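You operate a simulated robot arm through the tools that you are given. There is no shell and no other tool. Be economical: measure what you need, move in short steps, check, and stop when the job is done.

Carry out the task below with a simulated robot arm. There is one attempt and no reset: what you move stays moved.

TASK
Clip the red strap onto the blue brush in the jig.
Fine: the jig holds the brush while both ends click in; open the jig again.

It is judged by the outcome, as a careful person would: the job done as asked, and still so three seconds after it is handed in. It fails if anything else is knocked over, pushed out of place, dropped, spilled or broken.

THE ROBOT
A 6-joint arm with a two-finger parallel gripper, fixed in place. Base frame: the origin is at the foot of the arm, x ahead of it, y to its left, z up; the work surface is at about z = 564. Lengths are in mm, angles in rad, forces in N, time in s.
With the tool pointing down near the work surface it reaches from about 100 to 640 mm from the base axis. Its first joint turns from -1.152 to 1.152 rad. Payload 2.9 kg.
Tool frame: the origin (TCP) lies between the finger pads and is the grasp point; the fingertips stand 30 mm ahead of it; z points along the fingers, y is the line along which they close. The gripper opens to 110 mm. The fingers are 20 mm wide and 10 mm thick; the gripper's body (48 by 112 mm) begins 55 mm behind the TCP.
Orientation is told as [roll, pitch, yaw] about the base's x, y, z axes, in that order, counted from this pose: with the fingers straight down and closing along the base's y, the tool's x points along the base's -x, its y along +y and its z along -z.

THE INTERFACE
- The arm moves only by the tool play_rows. Its argument "series" is one flat list of numbers, 6 for each row, row after row: the shift along the tool's x, y, z in mm, then the turn, a rotation vector about the tool's x, y, z in rad. In form: [dx, dy, dz, rx, ry, rz, dx, dy, dz, rx, ry, rz, ...]. A call has 1 to 20 rows; each row shifts and turns the commanded pose from where the row before left it, along the tool's axes as they then stand. "gripper" is the opening, from 0 (shut) to 1 (fully open), set as the call begins (left out, the last holds). A row lasts 0.2 s, in which the tool goes at most 50 mm and 0.15 rad; a call with a longer step from one row to the next is refused whole, and so is a gripper value outside its range. A pose out of reach is approached as far as the arm can. The call stops where the force on the tool passes 70 N (or 10 N more than at its start, if that is more) or the arm is blocked; 0.2 s more then pass. The fingers move at their own pace (about 108 mm/s each) and stop on an object; they squeeze with about 44 N. The grip force told is the motor's: it shows also when the fingers shut on nothing. Time passes only in rows, and 0.2 s behind the last, so rows that do not move let the fingers close. It gives the time, the measured TCP pose, the force on the tool (base axes), the opening and the grip force at its end, in the units of the frame above (readings bear some noise).
- Cameras (640 x 400 px; columns grow to the right, rows downward): "scene" is fixed at [61.9, 431.8, 1397.9]; the picture's right is [-0.90, -0.44, 0.00], its down [-0.26, 0.53, -0.81] and it looks along [0.35, -0.72, -0.59] (base axes); focal length 330 px, centre (320, 200). "wrist" rides on the gripper at [-36, 0, -57] in the tool frame; the picture's right is [0.00, -1.00, 0.00], its down [0.97, 0.00, -0.24] and it looks along [0.24, 0.00, 0.97] (tool axes); focal length 218 px, centre (320, 200).
- capture(camera): a new picture of that camera. No time passes.
- pixel_to_xyz(camera, pixels): for up to 12 pixels [column, row] of the newest picture of that camera ("zoom" is the newest enlarged one), the place [x, y, z] in the base frame of the surface seen there, good to about 2 mm, but the place of the scene camera against the robot may be out by one fixed shift of up to 25 mm in any direction. No time passes.
- inspect(camera, box): a new picture of the part [left, top, right, bottom] of that camera's present view, enlarged. No time passes.
- job_done(): hands the job in; it is judged then, once.

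Work in short steps. Measure before you move; look again where a grasp or a placing could have gone wrong, and mend it. You have 80 turns and 34 pictures in all, the two below and enlarged ones among them. Open the gripper and draw the arm clear of the work before you hand the job in, unless the task says otherwise; then end with one line.

The tools are called after "Emit:" as a command line: name --argument value ..., lists and objects as JSON in quotes. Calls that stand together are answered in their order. play_rows: Moves the arm, as the interface text tells. Its arguments: {"type":"object","properties":{"series":{"type":"array","items":{"type":"number"}},"gripper":{"type":"number"}},"required":["series"]} The other tools are called the same way: capture (camera) takes a picture; pixel_to_xyz (camera, pixels) gives the place of the surface under pixels of a picture; inspect (camera, box) takes an enlarged picture of a part of a camera's view; job_done () hands the job in.

At the start:

```text
t: 0.0
ee_pos: [300.3, -377.7, 864.9]
tool_rot: [0.001, -0.001, -0.001]
ft_force: [0.8, 0.5, -0.3]
finger_gap: 110.0
finger_force: 0.1
```

scene: 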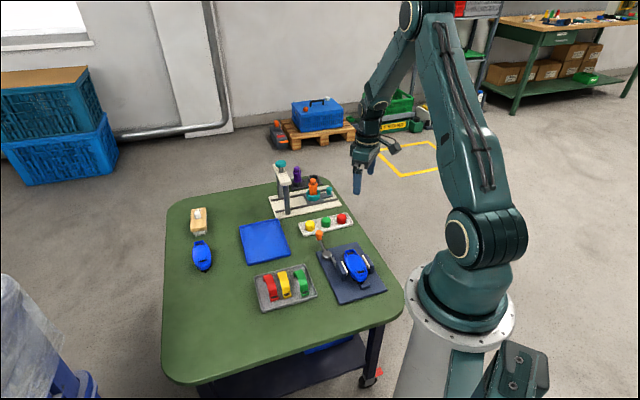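
wrist: 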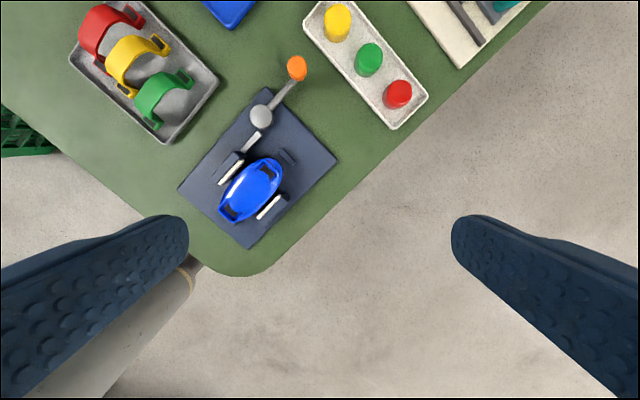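

The jig with the blue brush is near wrist pixel (255,190), the straps are in a tray near (140,65). I look closer at both.

Emit:
inspect --camera "wrist" --box '[170, 40, 350, 250]'

Emit:
inspect --camera "scene" --box '[240, 210, 400, 320]'

```text
1.90 times, centred on (260, 145) of wrist
```

zoom: 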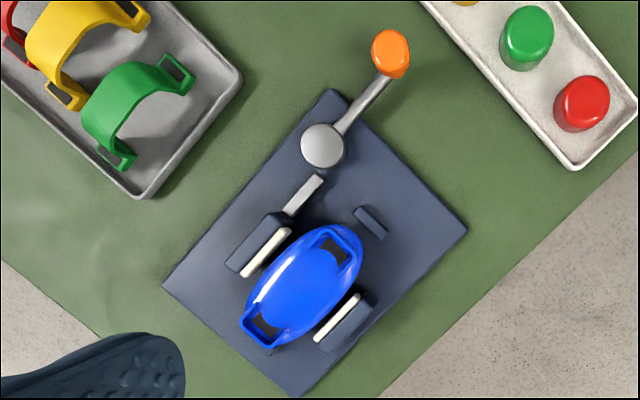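

```text
3.64 times, centred on (320, 265) of scene
```

zoom: 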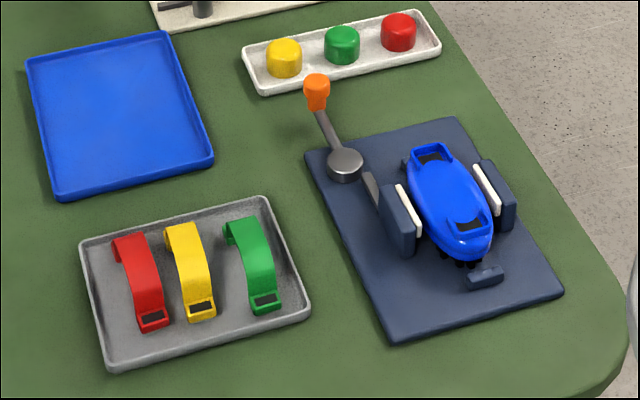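

I measure points on the plate, brush, lever and straps from the wrist picture and the scene zoom (to calibrate the scene shift).

Emit:
pixel_to_xyz --camera "wrist" --pixels '[[296, 66], [260, 117], [239, 207], [272, 166], [253, 188], [228, 172], [270, 207], [287, 157], [320, 170], [100, 30], [128, 12], [80, 50]]'

Emit:
pixel_to_xyz --camera "zoom" --pixels '[[316, 82], [345, 160], [430, 155], [470, 225], [450, 195], [404, 205], [490, 187], [485, 274], [140, 265], [152, 320], [128, 240], [345, 33]]'

```text
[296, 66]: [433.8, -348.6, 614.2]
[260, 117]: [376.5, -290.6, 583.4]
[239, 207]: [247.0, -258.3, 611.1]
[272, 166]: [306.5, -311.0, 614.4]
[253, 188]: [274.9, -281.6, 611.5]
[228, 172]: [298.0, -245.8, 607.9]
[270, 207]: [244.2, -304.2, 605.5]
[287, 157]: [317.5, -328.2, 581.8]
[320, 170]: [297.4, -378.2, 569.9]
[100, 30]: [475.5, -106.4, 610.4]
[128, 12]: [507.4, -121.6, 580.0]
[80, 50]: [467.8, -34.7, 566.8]
```

```text
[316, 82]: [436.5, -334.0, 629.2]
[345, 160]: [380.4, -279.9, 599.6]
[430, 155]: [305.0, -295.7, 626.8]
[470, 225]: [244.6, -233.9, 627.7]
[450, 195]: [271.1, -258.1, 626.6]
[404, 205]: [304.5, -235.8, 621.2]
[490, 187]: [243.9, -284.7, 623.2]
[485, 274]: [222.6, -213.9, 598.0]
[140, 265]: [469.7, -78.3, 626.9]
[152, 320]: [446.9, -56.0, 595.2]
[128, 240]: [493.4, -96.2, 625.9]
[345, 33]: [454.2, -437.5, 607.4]
```

The scene camera is shifted about (+3,+12,+15) relative to the wrist. I move above the jig for a closer look at the lever mechanism.

Emit:
play_rows --series '[-10, 20, 25, 0, 0, 0, -10, 20, 25, 0, 0, 0, -10, 20, 25, 0, 0, 0, -10, 20, 25, 0, 0, 0, -10, 0, 20, 0, 0, 0]'

Emit:
capture --camera "wrist"

```text
t: 1.2
ee_pos: [349.5, -295.9, 744.5]
tool_rot: [0.0, -0.001, 0.002]
ft_force: [0.5, -0.5, -0.5]
finger_gap: 109.8
finger_force: 0.0
```

```text
29 pictures are left
```

wrist: 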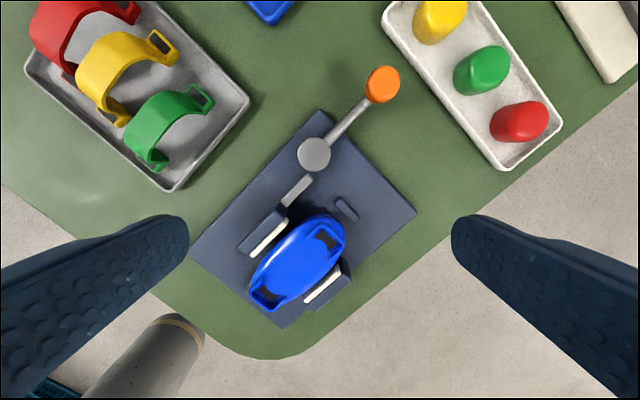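

Emit:
inspect --camera "wrist" --box '[190, 50, 430, 340]'

Emit:
pixel_to_xyz --camera "wrist" --pixels '[[382, 85], [313, 155], [345, 120], [297, 190], [266, 292], [328, 239], [296, 262], [258, 228], [268, 237], [322, 284], [345, 210], [330, 297]]'

```text
1.38 times, centred on (310, 195) of wrist
```

zoom: 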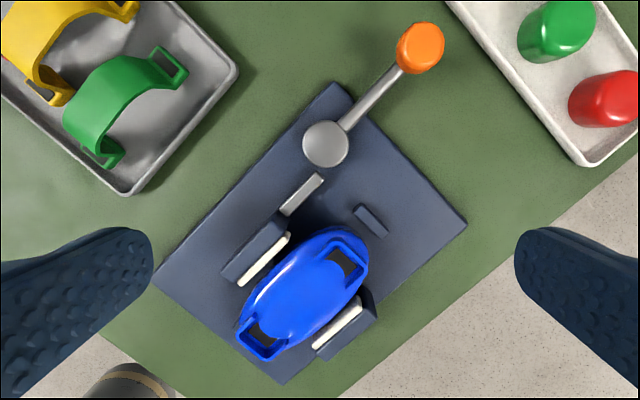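

```text
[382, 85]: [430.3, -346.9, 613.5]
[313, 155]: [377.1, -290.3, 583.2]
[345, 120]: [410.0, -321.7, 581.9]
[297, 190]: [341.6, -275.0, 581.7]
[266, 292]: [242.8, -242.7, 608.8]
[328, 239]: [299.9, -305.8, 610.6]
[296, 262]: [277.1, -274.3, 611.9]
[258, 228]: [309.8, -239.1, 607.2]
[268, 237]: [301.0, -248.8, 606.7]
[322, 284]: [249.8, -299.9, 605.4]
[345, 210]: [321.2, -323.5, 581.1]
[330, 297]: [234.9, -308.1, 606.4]
```

The lever lies flat (z≈582) with an upright knob at about (431,-347), turning about the hub at (377,-290). I move over the knob with the fingers narrowed and yawed 45° so they straddle it.

Emit:
play_rows --series '[-27, -17, 14, 0, 0, 0, -27, -17, 14, 0, 0, 0, -27, -17, 14, 0, 0, 0, 0, 0, 0, 0, 0, 0.131, 0, 0, 0, 0, 0, 0.131, 0, 0, 0, 0, 0, 0.131, 0, 0, 0, 0, 0, 0.131, 0, 0, 0, 0, 0, 0.131, 0, 0, 0, 0, 0, 0.131, 0, 0, 0, 0, 0, 0]' --gripper 0.38

Emit:
capture --camera "wrist"

```text
t: 3.4
ee_pos: [430.8, -348.0, 703.3]
tool_rot: [-0.001, 0.002, -0.788]
ft_force: [-0.8, 0.0, 0.0]
finger_gap: 41.8
finger_force: 0.1
```

```text
27 pictures are left
```

wrist: 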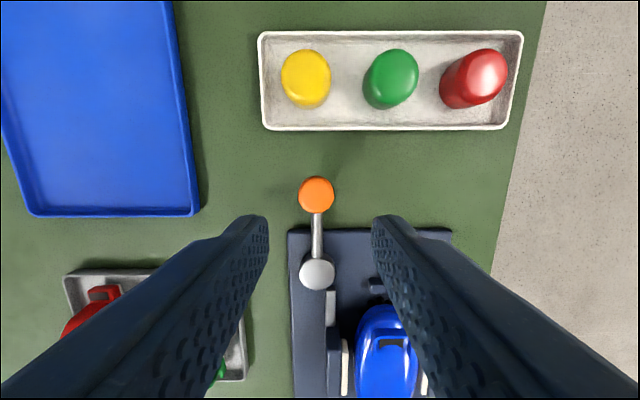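

Emit:
pixel_to_xyz --camera "wrist" --pixels '[[316, 190], [316, 205], [302, 195], [331, 195], [317, 270], [317, 240], [331, 310], [397, 340], [345, 365], [376, 287]]'

```text
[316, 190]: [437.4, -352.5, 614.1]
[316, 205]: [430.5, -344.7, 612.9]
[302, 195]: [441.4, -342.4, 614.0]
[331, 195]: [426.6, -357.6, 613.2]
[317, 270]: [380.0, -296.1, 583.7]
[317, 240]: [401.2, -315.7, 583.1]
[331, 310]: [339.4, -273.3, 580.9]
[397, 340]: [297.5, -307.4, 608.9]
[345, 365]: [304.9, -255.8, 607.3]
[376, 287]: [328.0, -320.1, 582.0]
```

Knob centre is about (434.5,-350). I lower around it, keeping the fork open.

Emit:
play_rows --series '[-4, 1.2, 20, 0, 0, 0, 0, 0, 30, 0, 0, 0, 0, 0, 20, 0, 0, 0, 0, 0, 15, 0, 0, 0]'

Emit:
play_rows --series '[0, 0, 0, 0, 0, 0, 0, 0, 0, 0, 0, 0]' --gripper 0.23

Emit:
capture --camera "scene"

```text
t: 4.4
ee_pos: [435.3, -351.4, 618.6]
tool_rot: [0.0, 0.001, -0.788]
ft_force: [0.8, -0.2, -0.9]
finger_gap: 41.7
finger_force: 0.2
```

```text
t: 5.0
ee_pos: [435.4, -351.8, 619.2]
tool_rot: [0.0, 0.0, -0.785]
ft_force: [1.2, -0.5, -0.9]
finger_gap: 26.1
finger_force: 0.9
```

```text
26 pictures are left
```

scene: 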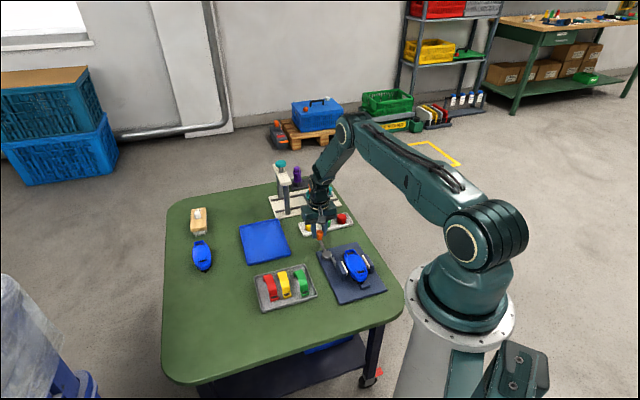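

The fork is around the knob with a few mm slack. I nudge the lever toward the brush side (tool −y) and read the force.

Emit:
play_rows --series '[0, -3, 0, 0, 0, 0, 0, -3, 0, 0, 0, 0, 0, -3, 0, 0, 0, 0]'

```text
t: 5.8
ee_pos: [428.6, -357.0, 617.9]
tool_rot: [0.001, 0.001, -0.788]
ft_force: [0.6, -0.4, -0.5]
finger_gap: 25.8
finger_force: 0.8
```

Emit:
play_rows --series '[0, -3, 0, 0, 0, 0, 0, -3, 0, 0, 0, 0]'

Emit:
inspect --camera "wrist" --box '[220, 130, 480, 400]'

```text
t: 6.4
ee_pos: [424.8, -360.7, 617.8]
tool_rot: [0.0, 0.001, -0.785]
ft_force: [0.7, 0.3, -0.6]
finger_gap: 26.0
finger_force: 0.7
```

```text
1.48 times, centred on (350, 265) of wrist
```

zoom: 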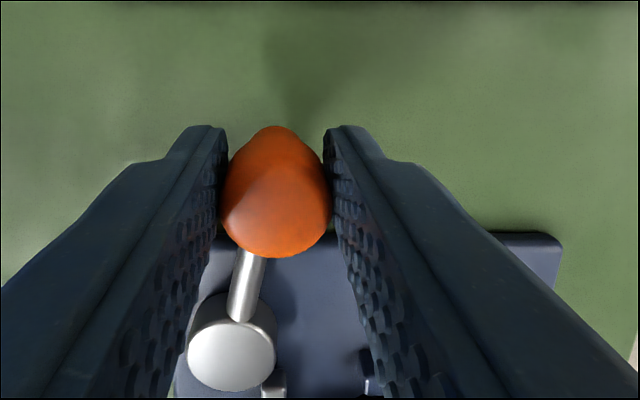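

The lever swings freely this way. I follow the arc about the hub (378,-293.5, R≈80), turning the tool along.

Emit:
play_rows --series '[0, 0, 0, 0, 0, 0.09, 1.5, 0, 0, 0, 0, 0.09, 0.4, -8, 0, 0, 0, 0.1, 0.4, -8, 0, 0, 0, 0.1, 0.4, -8, 0, 0, 0, 0.1, 0.4, -8, 0, 0, 0, 0.1]'

```text
t: 7.8
ee_pos: [392.8, -372.0, 618.3]
tool_rot: [-0.001, 0.001, -1.368]
ft_force: [0.6, 0.5, -0.6]
finger_gap: 26.1
finger_force: 0.8
```

Emit:
play_rows --series '[0.4, -8, 0, 0, 0, 0.1, 0.4, -8, 0, 0, 0, 0.1, 0.4, -8, 0, 0, 0, 0.1, 0.4, -8, 0, 0, 0, 0.1]'

Emit:
capture --camera "wrist"

```text
t: 8.8
ee_pos: [360.9, -371.8, 618.6]
tool_rot: [-0.001, 0.001, -1.769]
ft_force: [0.3, 0.5, 1.1]
finger_gap: 26.2
finger_force: 1.0
```

```text
24 pictures are left
```

wrist: 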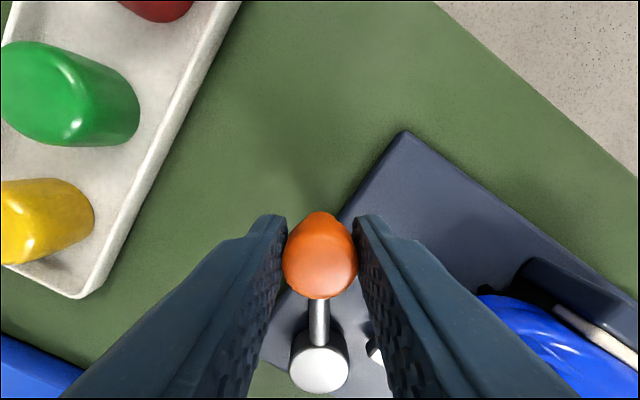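

Emit:
play_rows --series '[0.2, -4, 0, 0, 0, 0.05, 0.2, -4, 0, 0, 0, 0.05, 0.2, -4, 0, 0, 0, 0.05, 0.2, -4, 0, 0, 0, 0.05, 0.2, -4, 0, 0, 0, 0.05, 0.2, -4, 0, 0, 0, 0.05]'

Emit:
capture --camera "wrist"

```text
t: 10.2
ee_pos: [341.0, -365.3, 620.1]
tool_rot: [0.004, 0.001, -2.064]
ft_force: [7.0, -2.2, -1.1]
finger_gap: 28.7
finger_force: 3.3
```

```text
23 pictures are left
```

wrist: 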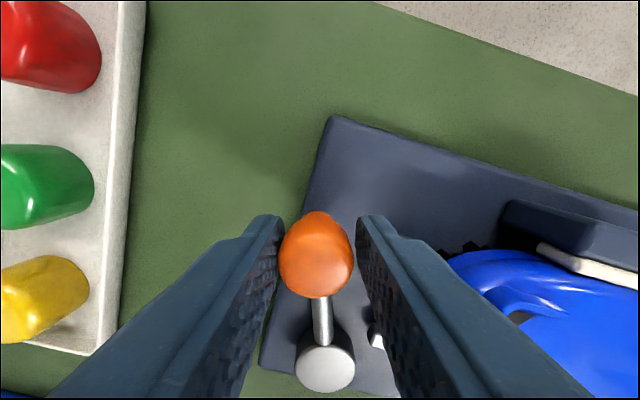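

Resistance is starting (7 N) – likely the jaw is meeting the brush. I push on a bit and watch the force.

Emit:
play_rows --series '[0.2, -3, 0, 0, 0, 0.04, 0.2, -3, 0, 0, 0, 0.04, 0.2, -3, 0, 0, 0, 0.04]'

Emit:
inspect --camera "scene" --box '[300, 220, 400, 310]'

```text
t: 11.0
ee_pos: [335.0, -360.7, 620.1]
tool_rot: [0.011, -0.001, -2.185]
ft_force: [26.9, -6.5, -1.5]
finger_gap: 38.3
finger_force: 13.0
```

```text
4.44 times, centred on (350, 265) of scene
```

zoom: 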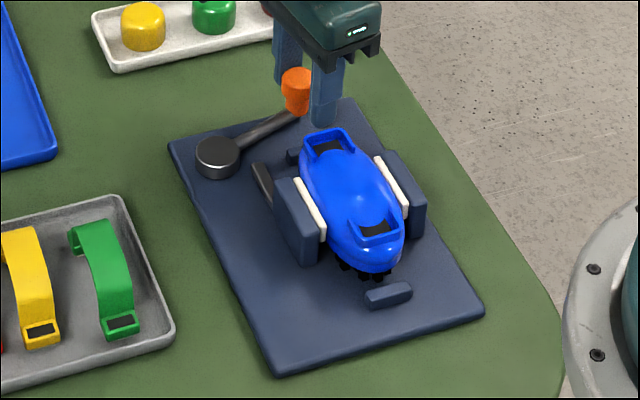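

The finger yielded (gap 38), so the jaw is at the brush. I back off, rise, and see whether the lever stays.

Emit:
play_rows --series '[0, 6, 0, 0, 0, 0, 0, 0, 0, 0, 0, 0, 0, 0, -25, 0, 0, 0, 0, 0, -25, 0, 0, 0, 0, 0, -20, 0, 0, 0]' --gripper 0.35

Emit:
capture --camera "wrist"

```text
t: 12.2
ee_pos: [337.3, -361.4, 688.8]
tool_rot: [-0.002, 0.0, -2.186]
ft_force: [0.5, -0.5, -0.1]
finger_gap: 38.5
finger_force: 0.1
```

```text
21 pictures are left
```

wrist: 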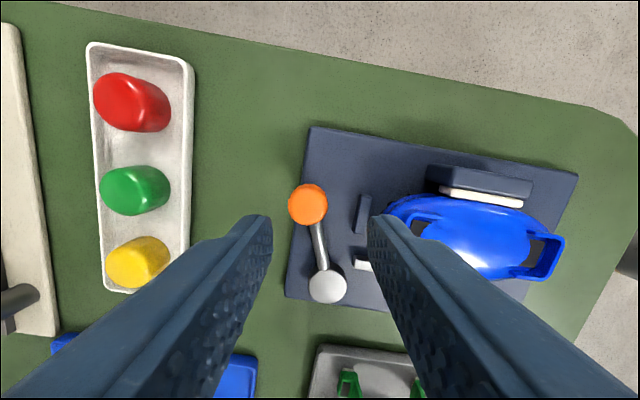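

Emit:
pixel_to_xyz --camera "wrist" --pixels '[[307, 205], [327, 286], [300, 215], [318, 245], [363, 265], [362, 213]]'

```text
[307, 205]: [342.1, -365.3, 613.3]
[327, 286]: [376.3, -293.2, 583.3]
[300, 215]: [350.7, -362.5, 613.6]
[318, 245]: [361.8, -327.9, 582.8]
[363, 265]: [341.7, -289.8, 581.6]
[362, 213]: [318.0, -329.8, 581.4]
```

Lever stayed at about 69° of swing (knob (343,-366)). To be sure it is fully closed I push it with shut fingers from behind.

Emit:
play_rows --series '[0, 0, 0, 0, 0, -0.09, 0, 0, 0, 0, 0, -0.09, -0.9, 16, 0, 0, 0, 0, -0.9, 16, 0, 0, 0, 0, 0, 0, 25, 0, 0, 0, 0, 0, 25, 0, 0, 0, 0, 0, 20, 0, 0, 0]' --gripper 0

Emit:
play_rows --series '[0, -2, 0, 0, 0, 0, 0, -2, 0, 0, 0, 0, 0, -2, 0, 0, 0, 0]'

```text
t: 13.8
ee_pos: [364.3, -377.3, 617.8]
tool_rot: [-0.001, -0.001, -2.005]
ft_force: [-0.8, 0.0, 0.5]
finger_gap: 0.0
finger_force: 38.2
```

```text
t: 14.6
ee_pos: [362.0, -376.0, 619.3]
tool_rot: [0.008, -0.001, -2.006]
ft_force: [12.8, -5.9, -11.4]
finger_gap: 0.1
finger_force: 37.2
```

Emit:
play_rows --series '[0, -2, 0, 0, 0, 0, 0, -2, 0, 0, 0, 0]'

Emit:
play_rows --series '[0, -2, 0, 0, 0, 0, 0, -2, 0, 0, 0, 0]'

```text
t: 15.2
ee_pos: [360.7, -375.2, 619.2]
tool_rot: [0.014, -0.002, -2.003]
ft_force: [27.9, -7.8, -8.8]
finger_gap: 0.0
finger_force: 37.9
```

```text
t: 15.8
ee_pos: [360.1, -374.9, 620.5]
tool_rot: [0.023, -0.002, -2.0]
ft_force: [42.1, -8.3, -10.3]
finger_gap: 0.0
finger_force: 37.5
```

The lever is firmly at its end (42 N, no further travel). I back off, rise, and go over the red strap with yaw −45°.

Emit:
play_rows --series '[0, 9, 0, 0, 0, 0, 0, 9, 0, 0, 0, 0, 0, 0, -35, 0, 0, 0, 0, 0, -35, 0, 0, 0, 0, 0, -35, 0, 0, 0, 0, 0, 0, 0, 0, -0.135, 0, 0, 0, 0, 0, -0.135, 0, 0, 0, 0, 0, -0.135, 0, 0, 0, 0, 0, -0.135, 0, 0, 0, 0, 0, -0.135, 0, 0, 0, 0, 0, -0.135, 0, 0, 0, 0, 0, -0.135, 0, 0, 0, 0, 0, -0.135, 0, 0, 0, 0, 0, -0.135]' --gripper 0

Emit:
capture --camera "wrist"

```text
t: 18.8
ee_pos: [368.7, -380.7, 723.0]
tool_rot: [0.0, 0.0, -0.787]
ft_force: [0.3, 0.5, 0.1]
finger_gap: 0.0
finger_force: 37.6
```

```text
20 pictures are left
```

wrist: 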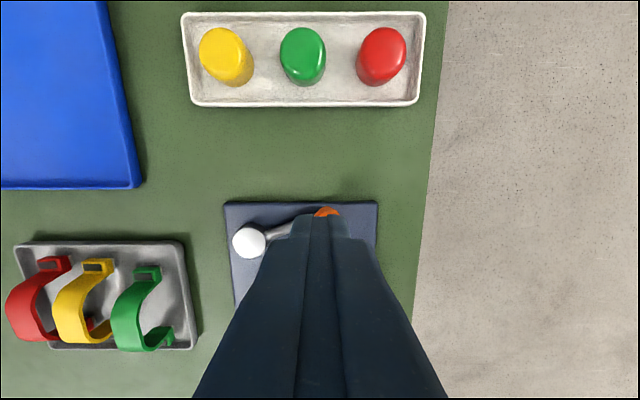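

Lever stays closed. I go over to the red strap, opening the gripper.

Emit:
play_rows --series '[19.8, 39.6, 0, 0, 0, 0, 19.8, 39.6, 0, 0, 0, 0, 19.8, 39.6, 0, 0, 0, 0, 19.8, 39.6, 0, 0, 0, 0, 19.8, 39.6, 0, 0, 0, 0, 19.8, 39.6, 0, 0, 0, 0, 19.8, 39.6, 0, 0, 0, 0, 0, 0, 0, 0, 0, 0]' --gripper 1

Emit:
capture --camera "wrist"

```text
t: 20.6
ee_pos: [466.3, -85.0, 723.5]
tool_rot: [0.0, 0.001, -0.793]
ft_force: [-0.9, -0.1, -1.2]
finger_gap: 110.2
finger_force: 0.0
```

```text
19 pictures are left
```

wrist: 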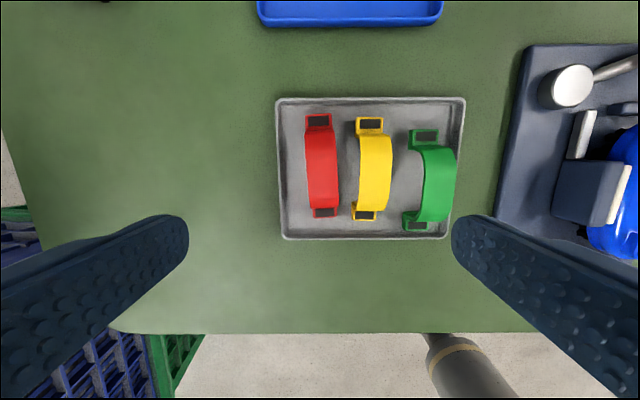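

Emit:
inspect --camera "wrist" --box '[270, 90, 400, 245]'

Emit:
pixel_to_xyz --camera "wrist" --pixels '[[320, 118], [325, 212], [309, 165], [336, 165], [322, 165], [323, 140], [323, 190], [362, 165], [290, 165], [347, 165], [328, 130], [335, 214]]'

```text
2.58 times, centred on (335, 168) of wrist
```

zoom: 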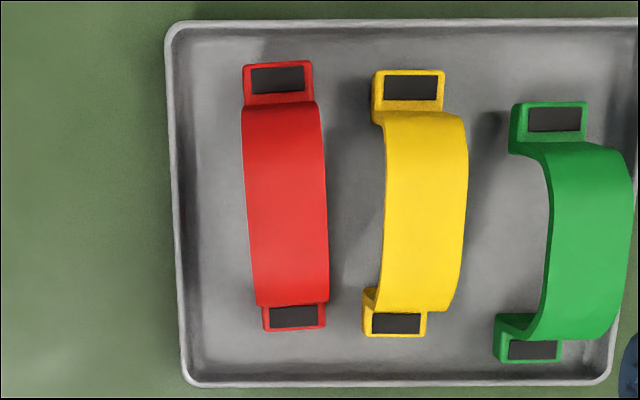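

```text
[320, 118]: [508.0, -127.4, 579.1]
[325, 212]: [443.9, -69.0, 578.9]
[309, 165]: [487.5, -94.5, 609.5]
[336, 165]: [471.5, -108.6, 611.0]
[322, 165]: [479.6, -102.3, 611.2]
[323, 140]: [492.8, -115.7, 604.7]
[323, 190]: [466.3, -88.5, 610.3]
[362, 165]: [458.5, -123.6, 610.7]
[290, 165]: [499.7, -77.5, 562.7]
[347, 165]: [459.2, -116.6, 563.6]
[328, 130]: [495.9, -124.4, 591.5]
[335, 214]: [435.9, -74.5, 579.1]
```

Red strap: feet at (508,-127) and (444,-69), crown z≈611, band 21 mm wide, axis ≈ −41.3°. I align over its crown with the fingers narrowed to ~31 mm and check before descending.

Emit:
play_rows --series '[-8.2, -1, 10, 0, 0, 0, -8.2, -1, 15, 0, 0, 0, 0, 0, 15, 0, 0, -0.036, 0, 0, 15, 0, 0, -0.036, 0, 0, 0, 0, 0, 0]' --gripper 0.28

Emit:
capture --camera "wrist"

```text
t: 21.8
ee_pos: [479.2, -97.4, 668.8]
tool_rot: [0.0, 0.001, -0.718]
ft_force: [-0.1, 0.4, 0.3]
finger_gap: 30.9
finger_force: 0.1
```

```text
17 pictures are left
```

wrist: 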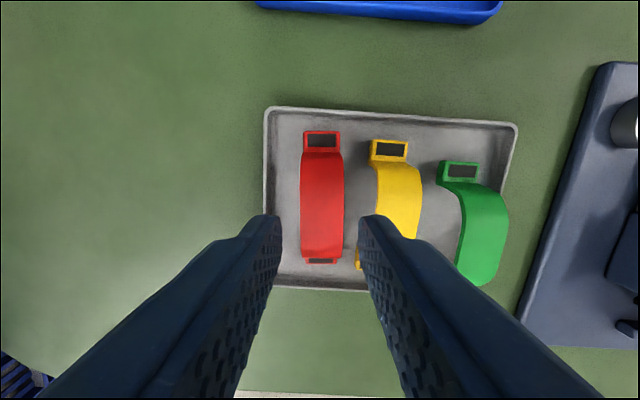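

Alignment is good: red band columns 300–343 between fingers, right finger clears the yellow strap. I descend to TCP z≈622 and close.

Emit:
play_rows --series '[0, -0.5, 16, 0, 0, 0, 0, 0, 16, 0, 0, 0, 0, 0, 15, 0, 0, 0]'

Emit:
play_rows --series '[0, 0, 0, 0, 0, 0, 0, 0, 0, 0, 0, 0]' --gripper 0

Emit:
play_rows --series '[0, 0, -8, 0, 0, 0, 0, 0, -15, 0, 0, 0, 0, 0, -25, 0, 0, 0, 0, 0, -30, 0, 0, 0, 0, 0, -30, 0, 0, 0]'

Emit:
capture --camera "wrist"

```text
t: 22.6
ee_pos: [479.2, -98.1, 621.1]
tool_rot: [-0.001, -0.002, -0.718]
ft_force: [-0.4, -0.1, -0.1]
finger_gap: 30.6
finger_force: 0.1
```

```text
t: 23.2
ee_pos: [478.5, -97.9, 621.6]
tool_rot: [0.0, -0.001, -0.721]
ft_force: [0.9, 0.2, -0.7]
finger_gap: 22.6
finger_force: 44.4
```

```text
t: 24.4
ee_pos: [478.9, -99.2, 728.6]
tool_rot: [-0.001, 0.001, -0.719]
ft_force: [-0.1, 0.2, 0.4]
finger_gap: 22.9
finger_force: 44.6
```

```text
16 pictures are left
```

wrist: 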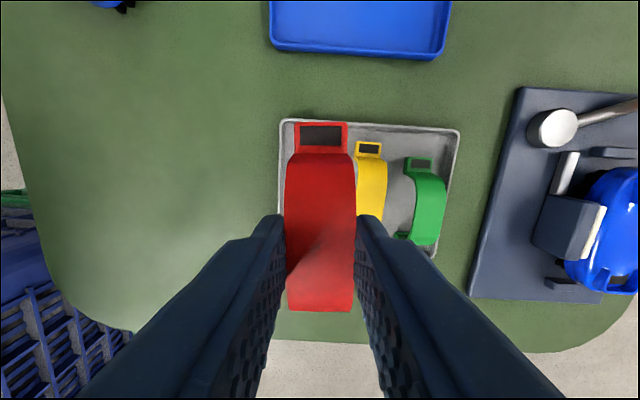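

Strap is held. I measure its front foot to know where it sits in the grip.

Emit:
pixel_to_xyz --camera "wrist" --pixels '[[321, 124], [321, 149], [297, 138], [345, 138], [320, 160], [320, 230], [320, 250], [300, 200], [340, 200]]'

```text
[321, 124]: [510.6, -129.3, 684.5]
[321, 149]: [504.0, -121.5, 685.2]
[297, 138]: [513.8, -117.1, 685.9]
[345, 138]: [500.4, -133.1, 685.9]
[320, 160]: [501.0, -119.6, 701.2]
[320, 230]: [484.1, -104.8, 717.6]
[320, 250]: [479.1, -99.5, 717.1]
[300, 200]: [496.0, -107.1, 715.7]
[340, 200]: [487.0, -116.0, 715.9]
```

Strap centre sits ~3 mm behind the TCP, foot tops 43.4 mm below it. I shift partway toward the jig so that the brush is seen beside the strap.

Emit:
play_rows --series '[20, -30, -5, 0, 0, 0.02, 20, -30, -5, 0, 0, 0.02, 20, -30, -5, 0, 0, 0.025, 0, -15, 0, 0, 0, 0, 0, 0, 0, 0, 0, 0]'

Emit:
capture --camera "wrist"

```text
t: 25.6
ee_pos: [361.7, -135.4, 745.1]
tool_rot: [-0.001, 0.0, -0.786]
ft_force: [-0.2, 0.1, 0.4]
finger_gap: 22.4
finger_force: 43.8
```

```text
15 pictures are left
```

wrist: 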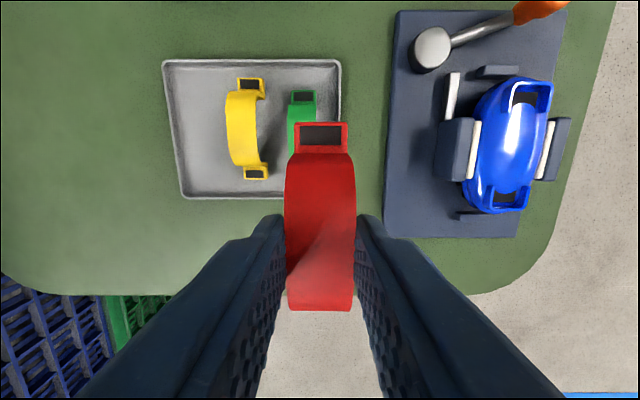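

Emit:
inspect --camera "wrist" --box '[430, 50, 600, 240]'

Emit:
pixel_to_xyz --camera "wrist" --pixels '[[528, 92], [505, 200], [475, 150], [550, 145], [515, 140], [312, 135], [492, 150], [496, 72], [478, 216]]'

```text
2.11 times, centred on (515, 145) of wrist
```

zoom: 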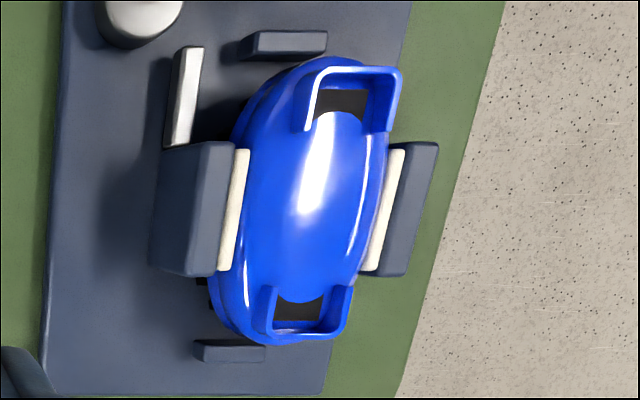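

```text
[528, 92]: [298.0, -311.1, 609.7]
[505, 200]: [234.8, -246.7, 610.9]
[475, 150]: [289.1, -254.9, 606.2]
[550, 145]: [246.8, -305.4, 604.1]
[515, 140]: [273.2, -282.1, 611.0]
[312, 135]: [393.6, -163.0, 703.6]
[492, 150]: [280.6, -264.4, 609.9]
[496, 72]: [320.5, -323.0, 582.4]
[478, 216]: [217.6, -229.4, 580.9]
```

The brush is clamped by both jaws. I measure the pockets' edges in this enlarged view.

Emit:
pixel_to_xyz --camera "zoom" --pixels '[[340, 92], [342, 106], [320, 98], [364, 102], [300, 302], [298, 315], [275, 312], [322, 305], [355, 71], [300, 332], [393, 100], [268, 310]]'

Emit:
inspect --camera "scene" --box '[320, 235, 390, 300]'

```text
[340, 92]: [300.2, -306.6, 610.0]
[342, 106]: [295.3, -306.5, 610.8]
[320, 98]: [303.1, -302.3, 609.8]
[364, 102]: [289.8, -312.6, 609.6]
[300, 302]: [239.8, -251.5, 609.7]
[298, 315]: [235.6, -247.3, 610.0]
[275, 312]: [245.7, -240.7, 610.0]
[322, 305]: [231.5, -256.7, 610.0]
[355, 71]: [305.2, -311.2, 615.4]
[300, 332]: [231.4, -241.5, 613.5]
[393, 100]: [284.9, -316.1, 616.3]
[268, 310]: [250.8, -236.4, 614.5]
```

```text
6.15 times, centred on (355, 268) of scene
```

zoom: 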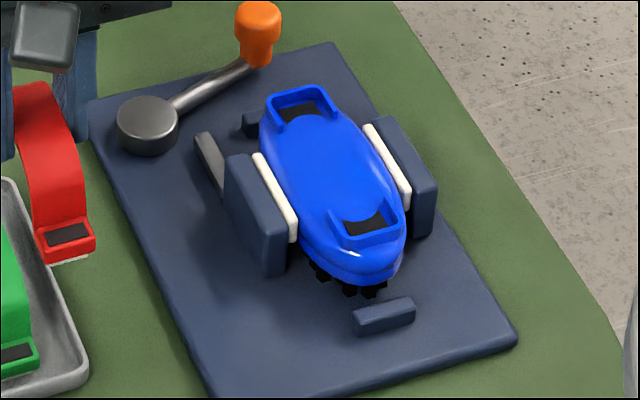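

Pockets centre at about (267.5,-278), axis −45.3°; the strap in hand is aligned with the tool. I carry it over the brush and stop ~20 mm above for a check.

Emit:
play_rows --series '[-9, -42, 0, 0, 0, 0.004, -9, -42, 0, 0, 0, 0, -9, -42, 0, 0, 0, 0, -9.6, -41.6, 0, 0, 0, 0, 0, 0, 25, 0, 0, 0, 0, 0, 20, 0, 0, 0, 0, 0, 5, 0, 0, 0]'

Emit:
capture --camera "wrist"

Emit:
inspect --camera "scene" --box '[310, 210, 400, 300]'

```text
t: 27.2
ee_pos: [270.6, -280.9, 692.8]
tool_rot: [-0.001, 0.002, -0.788]
ft_force: [0.2, 0.2, -0.1]
finger_gap: 22.5
finger_force: 44.0
```

```text
12 pictures are left
```

wrist: 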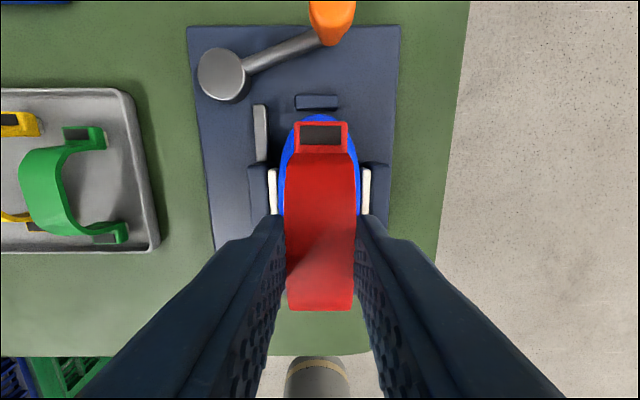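

```text
4.44 times, centred on (355, 255) of scene
```

zoom: 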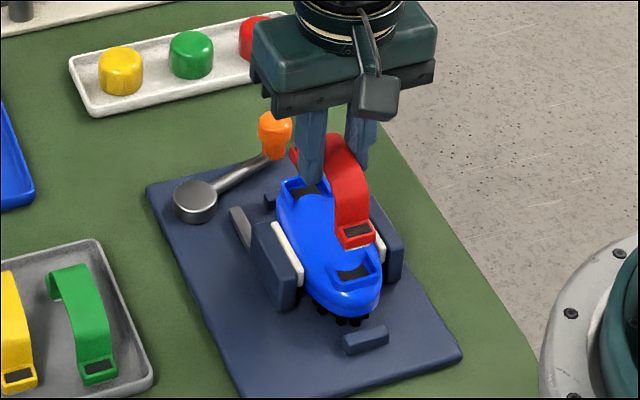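

Laterally centred. I compare strap rear foot and brush rear pocket in the scene zoom, free of the scene shift.

Emit:
pixel_to_xyz --camera "zoom" --pixels '[[358, 231], [344, 233], [371, 228], [360, 242], [356, 223], [352, 271], [340, 273], [366, 269], [354, 289], [357, 246], [298, 190], [352, 277]]'

Emit:
pixel_to_xyz --camera "wrist" --pixels '[[320, 126], [320, 135], [320, 146], [320, 123], [320, 151], [320, 116]]'

```text
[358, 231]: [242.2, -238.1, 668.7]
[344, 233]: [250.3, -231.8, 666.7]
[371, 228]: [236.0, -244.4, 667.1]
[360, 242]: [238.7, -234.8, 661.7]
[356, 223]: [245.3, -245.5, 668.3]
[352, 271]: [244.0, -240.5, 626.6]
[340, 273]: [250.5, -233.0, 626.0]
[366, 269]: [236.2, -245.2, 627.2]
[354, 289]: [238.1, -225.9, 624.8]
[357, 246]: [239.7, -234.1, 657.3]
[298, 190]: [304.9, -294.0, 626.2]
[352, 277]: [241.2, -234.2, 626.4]
```

```text
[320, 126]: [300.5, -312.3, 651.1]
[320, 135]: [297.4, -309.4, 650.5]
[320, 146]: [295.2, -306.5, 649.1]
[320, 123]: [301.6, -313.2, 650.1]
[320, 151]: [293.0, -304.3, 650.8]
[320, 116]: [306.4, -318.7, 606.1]
```

Feet match the pockets within ~1 mm; feet bottoms ≈ 642, pocket floor 610. I lower 24 mm, then in small steps with force.

Emit:
play_rows --series '[0, 0, 8, 0, 0, 0, 0, 0, 8, 0, 0, 0, 0, 0, 8, 0, 0, 0]'

Emit:
play_rows --series '[0, 0, 2, 0, 0, 0, 0, 0, 2, 0, 0, 0, 0, 0, 2, 0, 0, 0]'

```text
t: 28.0
ee_pos: [270.0, -279.7, 669.6]
tool_rot: [0.0, 0.0, -0.789]
ft_force: [-0.2, 0.4, -0.7]
finger_gap: 22.7
finger_force: 44.0
```

```text
t: 28.8
ee_pos: [269.3, -279.8, 664.0]
tool_rot: [0.0, 0.0, -0.788]
ft_force: [-6.6, 5.8, 27.1]
finger_gap: 22.7
finger_force: 43.8
```

Contact at z≈664 (27 N). I press on for the click.

Emit:
play_rows --series '[0, 0, 1.5, 0, 0, 0, 0, 0, 1.5, 0, 0, 0]'

Emit:
play_rows --series '[0, 0, 2, 0, 0, 0, 0, 0, 2, 0, 0, 0]'

Emit:
inspect --camera "scene" --box '[320, 225, 390, 300]'

```text
t: 29.4
ee_pos: [269.2, -280.0, 662.1]
tool_rot: [-0.001, 0.0, -0.789]
ft_force: [-6.2, 6.7, 37.0]
finger_gap: 22.7
finger_force: 44.1
```

```text
t: 30.0
ee_pos: [270.5, -281.0, 657.8]
tool_rot: [0.0, -0.003, -0.788]
ft_force: [-9.2, 7.5, 52.3]
finger_gap: 22.7
finger_force: 44.0
```

```text
5.33 times, centred on (355, 262) of scene
```

zoom: 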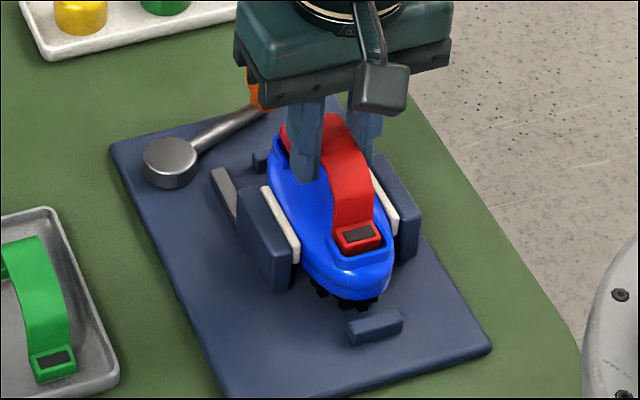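

The feet sit in the pockets. I check foot heights front and rear.

Emit:
pixel_to_xyz --camera "zoom" --pixels '[[358, 234], [345, 236], [372, 231], [360, 262], [346, 150], [340, 255], [284, 130]]'

Emit:
inspect --camera "wrist" --box '[230, 60, 410, 320]'

```text
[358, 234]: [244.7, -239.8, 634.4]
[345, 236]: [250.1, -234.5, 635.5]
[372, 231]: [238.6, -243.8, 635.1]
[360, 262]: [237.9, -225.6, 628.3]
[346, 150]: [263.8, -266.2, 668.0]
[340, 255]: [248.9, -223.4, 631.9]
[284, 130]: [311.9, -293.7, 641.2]
```

```text
1.54 times, centred on (320, 190) of wrist
```

zoom: 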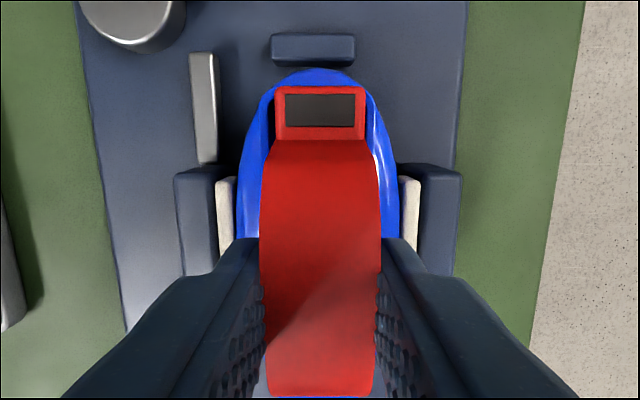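

Emit:
pixel_to_xyz --camera "zoom" --pixels '[[320, 110], [300, 110], [340, 110], [320, 90], [320, 134], [320, 78], [320, 200], [260, 110], [378, 110]]'

```text
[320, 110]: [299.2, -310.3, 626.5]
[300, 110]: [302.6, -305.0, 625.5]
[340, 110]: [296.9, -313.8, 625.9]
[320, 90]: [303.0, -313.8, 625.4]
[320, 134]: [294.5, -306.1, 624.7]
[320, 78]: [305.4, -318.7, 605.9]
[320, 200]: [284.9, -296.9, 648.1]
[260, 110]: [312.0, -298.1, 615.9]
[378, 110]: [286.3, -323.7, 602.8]
```

Rear foot top is ≈619 (seated), front ≈626 – the front has not clicked in yet. I release, rise, and turn 90° so the two open fingers can press both feet at once.

Emit:
play_rows --series '[0, 0, 0, 0, 0, 0, 0, 0, 0, 0, 0, 0, 0, 0, -20, 0, 0, 0, 0, 0, -30, 0, 0, 0, 0, 0, -30, 0, 0, 0, 0, 0, 0, 0, 0, 0]' --gripper 0.36

Emit:
capture --camera "wrist"

```text
t: 31.4
ee_pos: [269.5, -279.5, 737.2]
tool_rot: [0.0, 0.0, -0.789]
ft_force: [-0.5, 0.0, 0.3]
finger_gap: 39.5
finger_force: 0.0
```

```text
8 pictures are left
```

wrist: 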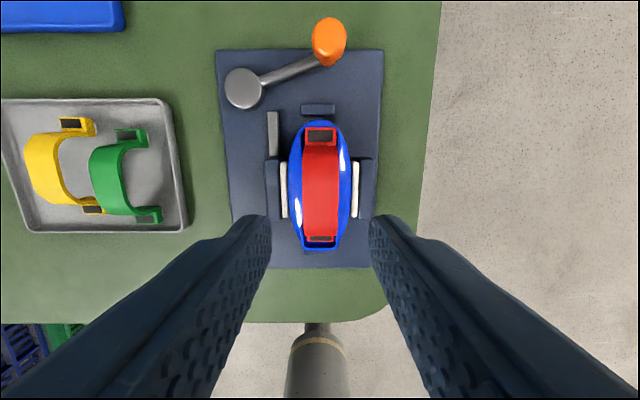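

Emit:
pixel_to_xyz --camera "wrist" --pixels '[[320, 136], [313, 136], [327, 136], [321, 129], [320, 237], [320, 239], [313, 238], [328, 238], [321, 190], [321, 180], [321, 124], [321, 245]]'

```text
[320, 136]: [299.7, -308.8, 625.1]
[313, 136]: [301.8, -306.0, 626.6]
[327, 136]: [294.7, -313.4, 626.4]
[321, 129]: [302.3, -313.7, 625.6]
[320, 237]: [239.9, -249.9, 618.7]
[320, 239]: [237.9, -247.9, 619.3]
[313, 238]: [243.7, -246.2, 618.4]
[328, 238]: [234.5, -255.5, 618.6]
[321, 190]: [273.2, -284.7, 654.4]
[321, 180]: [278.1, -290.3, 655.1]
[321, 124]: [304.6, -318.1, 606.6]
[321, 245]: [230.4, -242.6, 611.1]
```

Confirmed: front foot 626, rear 619. I turn −90°, set the opening to ~77 mm, and descend with fingers over both feet.

Emit:
play_rows --series '[0, 0, 0, 0, 0, -0.143, 0, 0, 0, 0, 0, -0.143, 0, 0, 0, 0, 0, -0.143, 0, 0, 0, 0, 0, -0.143, 0, 0, 0, 0, 0, -0.143, 0, 0, 0, 0, 0, -0.143, 0, 0, 0, 0, 0, -0.143, 0, 0, 0, 0, 0, -0.143, 0, 0, 0, 0, 0, -0.143, 0, 0, 0, 0, 0, -0.143, 0, 0, 0, 0, 0, -0.141, 0, 0, 20, 0, 0, 0, 0, 0, 20, 0, 0, 0, 0, 0, 0, 0, 0, 0]' --gripper 0.7

Emit:
capture --camera "wrist"

```text
t: 34.4
ee_pos: [269.5, -280.4, 697.8]
tool_rot: [0.0, 0.0, 0.781]
ft_force: [0.0, 0.7, 0.1]
finger_gap: 76.9
finger_force: 0.0
```

```text
7 pictures are left
```

wrist: 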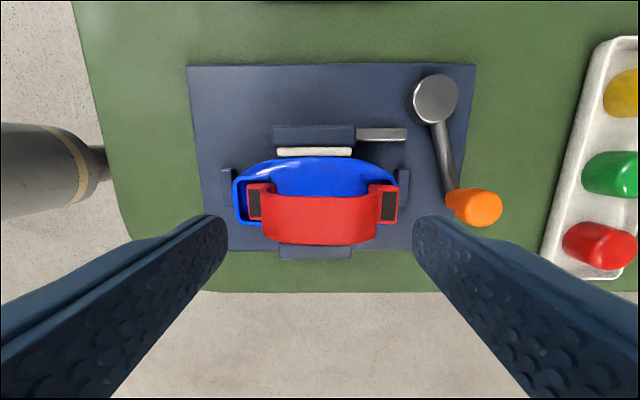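

Fingers are centred over the feet. I descend and press gently.

Emit:
play_rows --series '[0, 0, 14, 0, 0, 0, 0, 0, 14, 0, 0, 0, 0, 0, 10, 0, 0, 0]'

Emit:
play_rows --series '[0, 0, 2, 0, 0, 0, 0, 0, 2, 0, 0, 0, 0, 0, 2, 0, 0, 0]'

```text
t: 35.2
ee_pos: [269.1, -281.1, 660.0]
tool_rot: [-0.001, 0.0, 0.781]
ft_force: [0.3, 0.2, 0.4]
finger_gap: 77.1
finger_force: 0.1
```

```text
t: 36.0
ee_pos: [270.3, -279.8, 654.0]
tool_rot: [-0.005, 0.0, 0.781]
ft_force: [-2.5, 3.5, 21.1]
finger_gap: 75.1
finger_force: 0.1
```

Emit:
play_rows --series '[0, 0, 2, 0, 0, 0, 0, 0, 2, 0, 0, 0]'

Emit:
play_rows --series '[0, 0, 2, 0, 0, 0, 0, 0, 2, 0, 0, 0]'

```text
t: 36.6
ee_pos: [271.9, -282.1, 655.7]
tool_rot: [-0.009, 0.0, 0.781]
ft_force: [-6.7, 5.7, 26.4]
finger_gap: 72.7
finger_force: 0.0
stopped in row 2: the force on the tool passed its limit (the readings are from after the stop); the commanded pose is now the measured one
```

```text
t: 37.1
ee_pos: [273.1, -283.4, 653.4]
tool_rot: [-0.012, 0.001, 0.783]
ft_force: [-7.6, 7.1, 26.9]
finger_gap: 73.3
finger_force: 0.0
stopped in row 2: the force on the tool passed its limit (the readings are from after the stop); the commanded pose is now the measured one
```

The force limit was passed and the tool drifted slightly; I rise and look at the feet heights.

Emit:
play_rows --series '[0, 0, -8, 0, 0, 0, 0, 0, -20, 0, 0, 0, 0, 0, -20, 0, 0, 0, 0, 0, 0, 0, 0, 0]'

Emit:
inspect --camera "wrist" --box '[200, 120, 440, 270]'

```text
t: 38.1
ee_pos: [273.6, -282.6, 702.1]
tool_rot: [-0.012, 0.001, 0.782]
ft_force: [0.6, -1.2, -0.8]
finger_gap: 76.9
finger_force: 0.1
```

```text
2.67 times, centred on (320, 195) of wrist
```

zoom: 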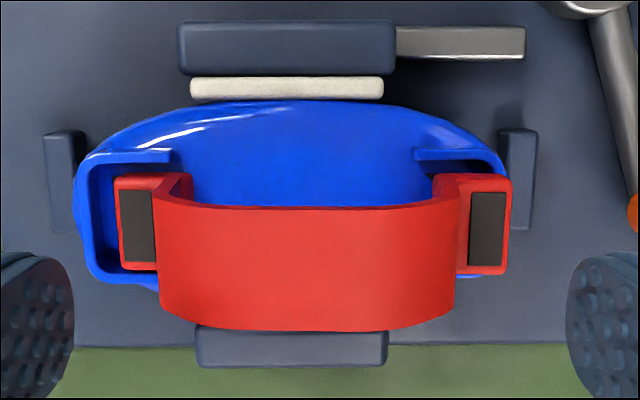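

Emit:
pixel_to_xyz --camera "zoom" --pixels '[[138, 225], [487, 230], [125, 225], [503, 230], [100, 220], [92, 190], [490, 160], [500, 165], [85, 240], [488, 190], [488, 265], [140, 265]]'

```text
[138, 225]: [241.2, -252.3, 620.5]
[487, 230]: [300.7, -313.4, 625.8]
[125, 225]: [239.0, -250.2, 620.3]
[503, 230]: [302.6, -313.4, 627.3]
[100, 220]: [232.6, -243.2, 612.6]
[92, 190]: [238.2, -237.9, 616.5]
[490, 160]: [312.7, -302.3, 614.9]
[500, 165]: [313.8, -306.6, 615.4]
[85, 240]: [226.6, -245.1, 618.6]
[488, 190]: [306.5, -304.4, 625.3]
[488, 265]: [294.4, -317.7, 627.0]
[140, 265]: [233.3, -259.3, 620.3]
```

The strap sits ~5 mm too far forward: the front foot's outer edge rests on the rim while the rear pocket shows a gap. I open fully, lower with fingers outside the feet just above the rims, and push the front foot back.

Emit:
play_rows --series '[0, 2.7, 0, 0, 0, 0, 1, 2.7, 0, 0, 0, 0, 0, 0, 18, 0, 0, 0, 0, 0, 18, 0, 0, 0, 0, 0, 15, 0, 0, 0]' --gripper 1

Emit:
play_rows --series '[0, 2, 0, 0, 0, 0, 0, 2, 0, 0, 0, 0, 0, 2, 0, 0, 0, 0]'

Emit:
play_rows --series '[0, 1.5, 0, 0, 0, 0, 0, 1.5, 0, 0, 0, 0]'

```text
t: 39.3
ee_pos: [270.3, -279.0, 649.4]
tool_rot: [-0.013, 0.001, 0.783]
ft_force: [-0.1, 0.1, -1.1]
finger_gap: 110.1
finger_force: 0.1
```

```text
t: 40.1
ee_pos: [264.8, -275.7, 650.6]
tool_rot: [-0.013, 0.001, 0.783]
ft_force: [0.6, -0.3, -0.3]
finger_gap: 110.1
finger_force: 0.0
```

```text
t: 40.7
ee_pos: [263.6, -273.7, 649.1]
tool_rot: [-0.012, 0.0, 0.783]
ft_force: [-0.1, 0.2, -0.3]
finger_gap: 109.9
finger_force: 0.0
```

Emit:
play_rows --series '[0, 1.5, 0, 0, 0, 0, 0, 1.5, 0, 0, 0, 0]'

Emit:
play_rows --series '[0, 1, 0, 0, 0, 0]'

```text
t: 41.3
ee_pos: [260.2, -271.9, 650.0]
tool_rot: [-0.014, 0.001, 0.781]
ft_force: [2.8, -1.6, 0.0]
finger_gap: 110.2
finger_force: 0.1
```

```text
t: 41.7
ee_pos: [260.0, -271.5, 649.6]
tool_rot: [-0.014, 0.0, 0.782]
ft_force: [4.5, -4.9, 1.6]
finger_gap: 110.1
finger_force: 0.2
```

Emit:
play_rows --series '[0, 1, 0, 0, 0, 0]'

Emit:
inspect --camera "wrist" --box '[150, 150, 490, 380]'

```text
t: 42.1
ee_pos: [260.1, -271.0, 649.2]
tool_rot: [-0.016, 0.0, 0.782]
ft_force: [4.7, -6.8, 4.5]
finger_gap: 110.2
finger_force: 0.0
```

```text
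1.74 times, centred on (320, 265) of wrist
```

zoom: 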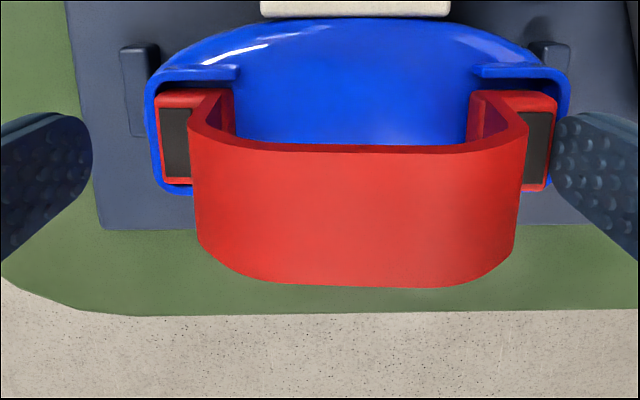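

The feet are now within both rims. I check their heights.

Emit:
pixel_to_xyz --camera "zoom" --pixels '[[175, 140], [537, 150], [205, 73], [520, 72], [175, 165], [537, 175], [520, 98], [175, 98]]'

```text
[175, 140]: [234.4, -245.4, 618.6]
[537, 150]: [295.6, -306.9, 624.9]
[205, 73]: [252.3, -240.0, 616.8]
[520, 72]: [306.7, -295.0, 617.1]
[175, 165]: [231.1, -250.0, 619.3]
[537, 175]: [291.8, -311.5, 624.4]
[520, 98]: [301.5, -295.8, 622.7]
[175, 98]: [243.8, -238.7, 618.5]
```

Both feet lie inside the rims, front still ~6 mm high. I back off, rise 15, re-centre the fork over the feet and press again.

Emit:
play_rows --series '[0, -3, 0, 0, 0, 0, 0, 0, -8, 0, 0, 0, 0, 0, -9, -0.009, -0.009, 0, 0, -4.5, 0, 0, 0, 0]'

Emit:
play_rows --series '[0, 0, 0, 0, 0, 0, 0, 0, 0, 0, 0, 0]' --gripper 0.69

Emit:
play_rows --series '[0, 0, 4, 0, 0, 0, 0, 0, 4, 0, 0, 0, 0, 0, 2, 0, 0, 0]'

```text
t: 43.1
ee_pos: [264.6, -275.8, 666.8]
tool_rot: [-0.001, -0.01, 0.782]
ft_force: [0.9, -0.9, -0.3]
finger_gap: 110.1
finger_force: 0.1
```

```text
t: 43.7
ee_pos: [264.8, -274.5, 667.9]
tool_rot: [-0.003, -0.008, 0.782]
ft_force: [-1.7, 0.0, 0.6]
finger_gap: 75.9
finger_force: 0.0
```

```text
t: 44.5
ee_pos: [264.7, -275.5, 656.9]
tool_rot: [-0.004, -0.009, 0.783]
ft_force: [0.3, 0.4, -0.1]
finger_gap: 75.8
finger_force: 0.1
```

Emit:
play_rows --series '[0, 0, 1.5, 0, 0, 0, 0, 0, 1.5, 0, 0, 0, 0, 0, 1.5, 0, 0, 0]'

Emit:
play_rows --series '[0, 0, 1.5, 0, 0, 0, 0, 0, 1.5, 0, 0, 0]'

Emit:
play_rows --series '[0, 0, 1.5, 0, 0, 0]'

```text
t: 45.3
ee_pos: [262.9, -276.5, 653.4]
tool_rot: [-0.005, -0.008, 0.781]
ft_force: [1.3, 0.8, 4.0]
finger_gap: 76.3
finger_force: 0.3
```

```text
t: 45.9
ee_pos: [264.2, -275.3, 648.7]
tool_rot: [-0.004, -0.007, 0.782]
ft_force: [0.2, 0.2, 0.4]
finger_gap: 76.1
finger_force: 0.0
```

```text
t: 46.3
ee_pos: [262.6, -275.3, 648.8]
tool_rot: [-0.004, -0.009, 0.783]
ft_force: [-2.1, 0.8, 8.7]
finger_gap: 75.7
finger_force: 0.1
```

The front foot dropped in (force fell, tips now ≈619). I press on to seat both.

Emit:
play_rows --series '[0, 0, 1.5, 0, 0, 0, 0, 0, 1.5, 0, 0, 0]'

Emit:
play_rows --series '[0, 0, 1.5, 0, 0, 0, 0, 0, 1.5, 0, 0, 0]'

Emit:
play_rows --series '[0, 0, 1.5, 0, 0, 0, 0, 0, 1.5, 0, 0, 0]'

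```text
t: 47.0
ee_pos: [264.0, -274.3, 648.0]
tool_rot: [-0.003, -0.006, 0.782]
ft_force: [-4.3, 4.5, 18.1]
finger_gap: 75.7
finger_force: 0.0
stopped in row 2: the force on the tool passed its limit (the readings are from after the stop); the commanded pose is now the measured one
```

```text
t: 47.6
ee_pos: [263.7, -276.0, 647.5]
tool_rot: [-0.001, -0.005, 0.781]
ft_force: [-3.9, 3.6, 19.4]
finger_gap: 75.7
finger_force: 0.1
stopped in row 2: the force on the tool passed its limit (the readings are from after the stop); the commanded pose is now the measured one
```

```text
t: 48.2
ee_pos: [264.2, -276.1, 648.9]
tool_rot: [-0.003, -0.005, 0.781]
ft_force: [-5.0, 3.2, 18.5]
finger_gap: 75.5
finger_force: 0.0
stopped in row 2: the force on the tool passed its limit (the readings are from after the stop); the commanded pose is now the measured one
```

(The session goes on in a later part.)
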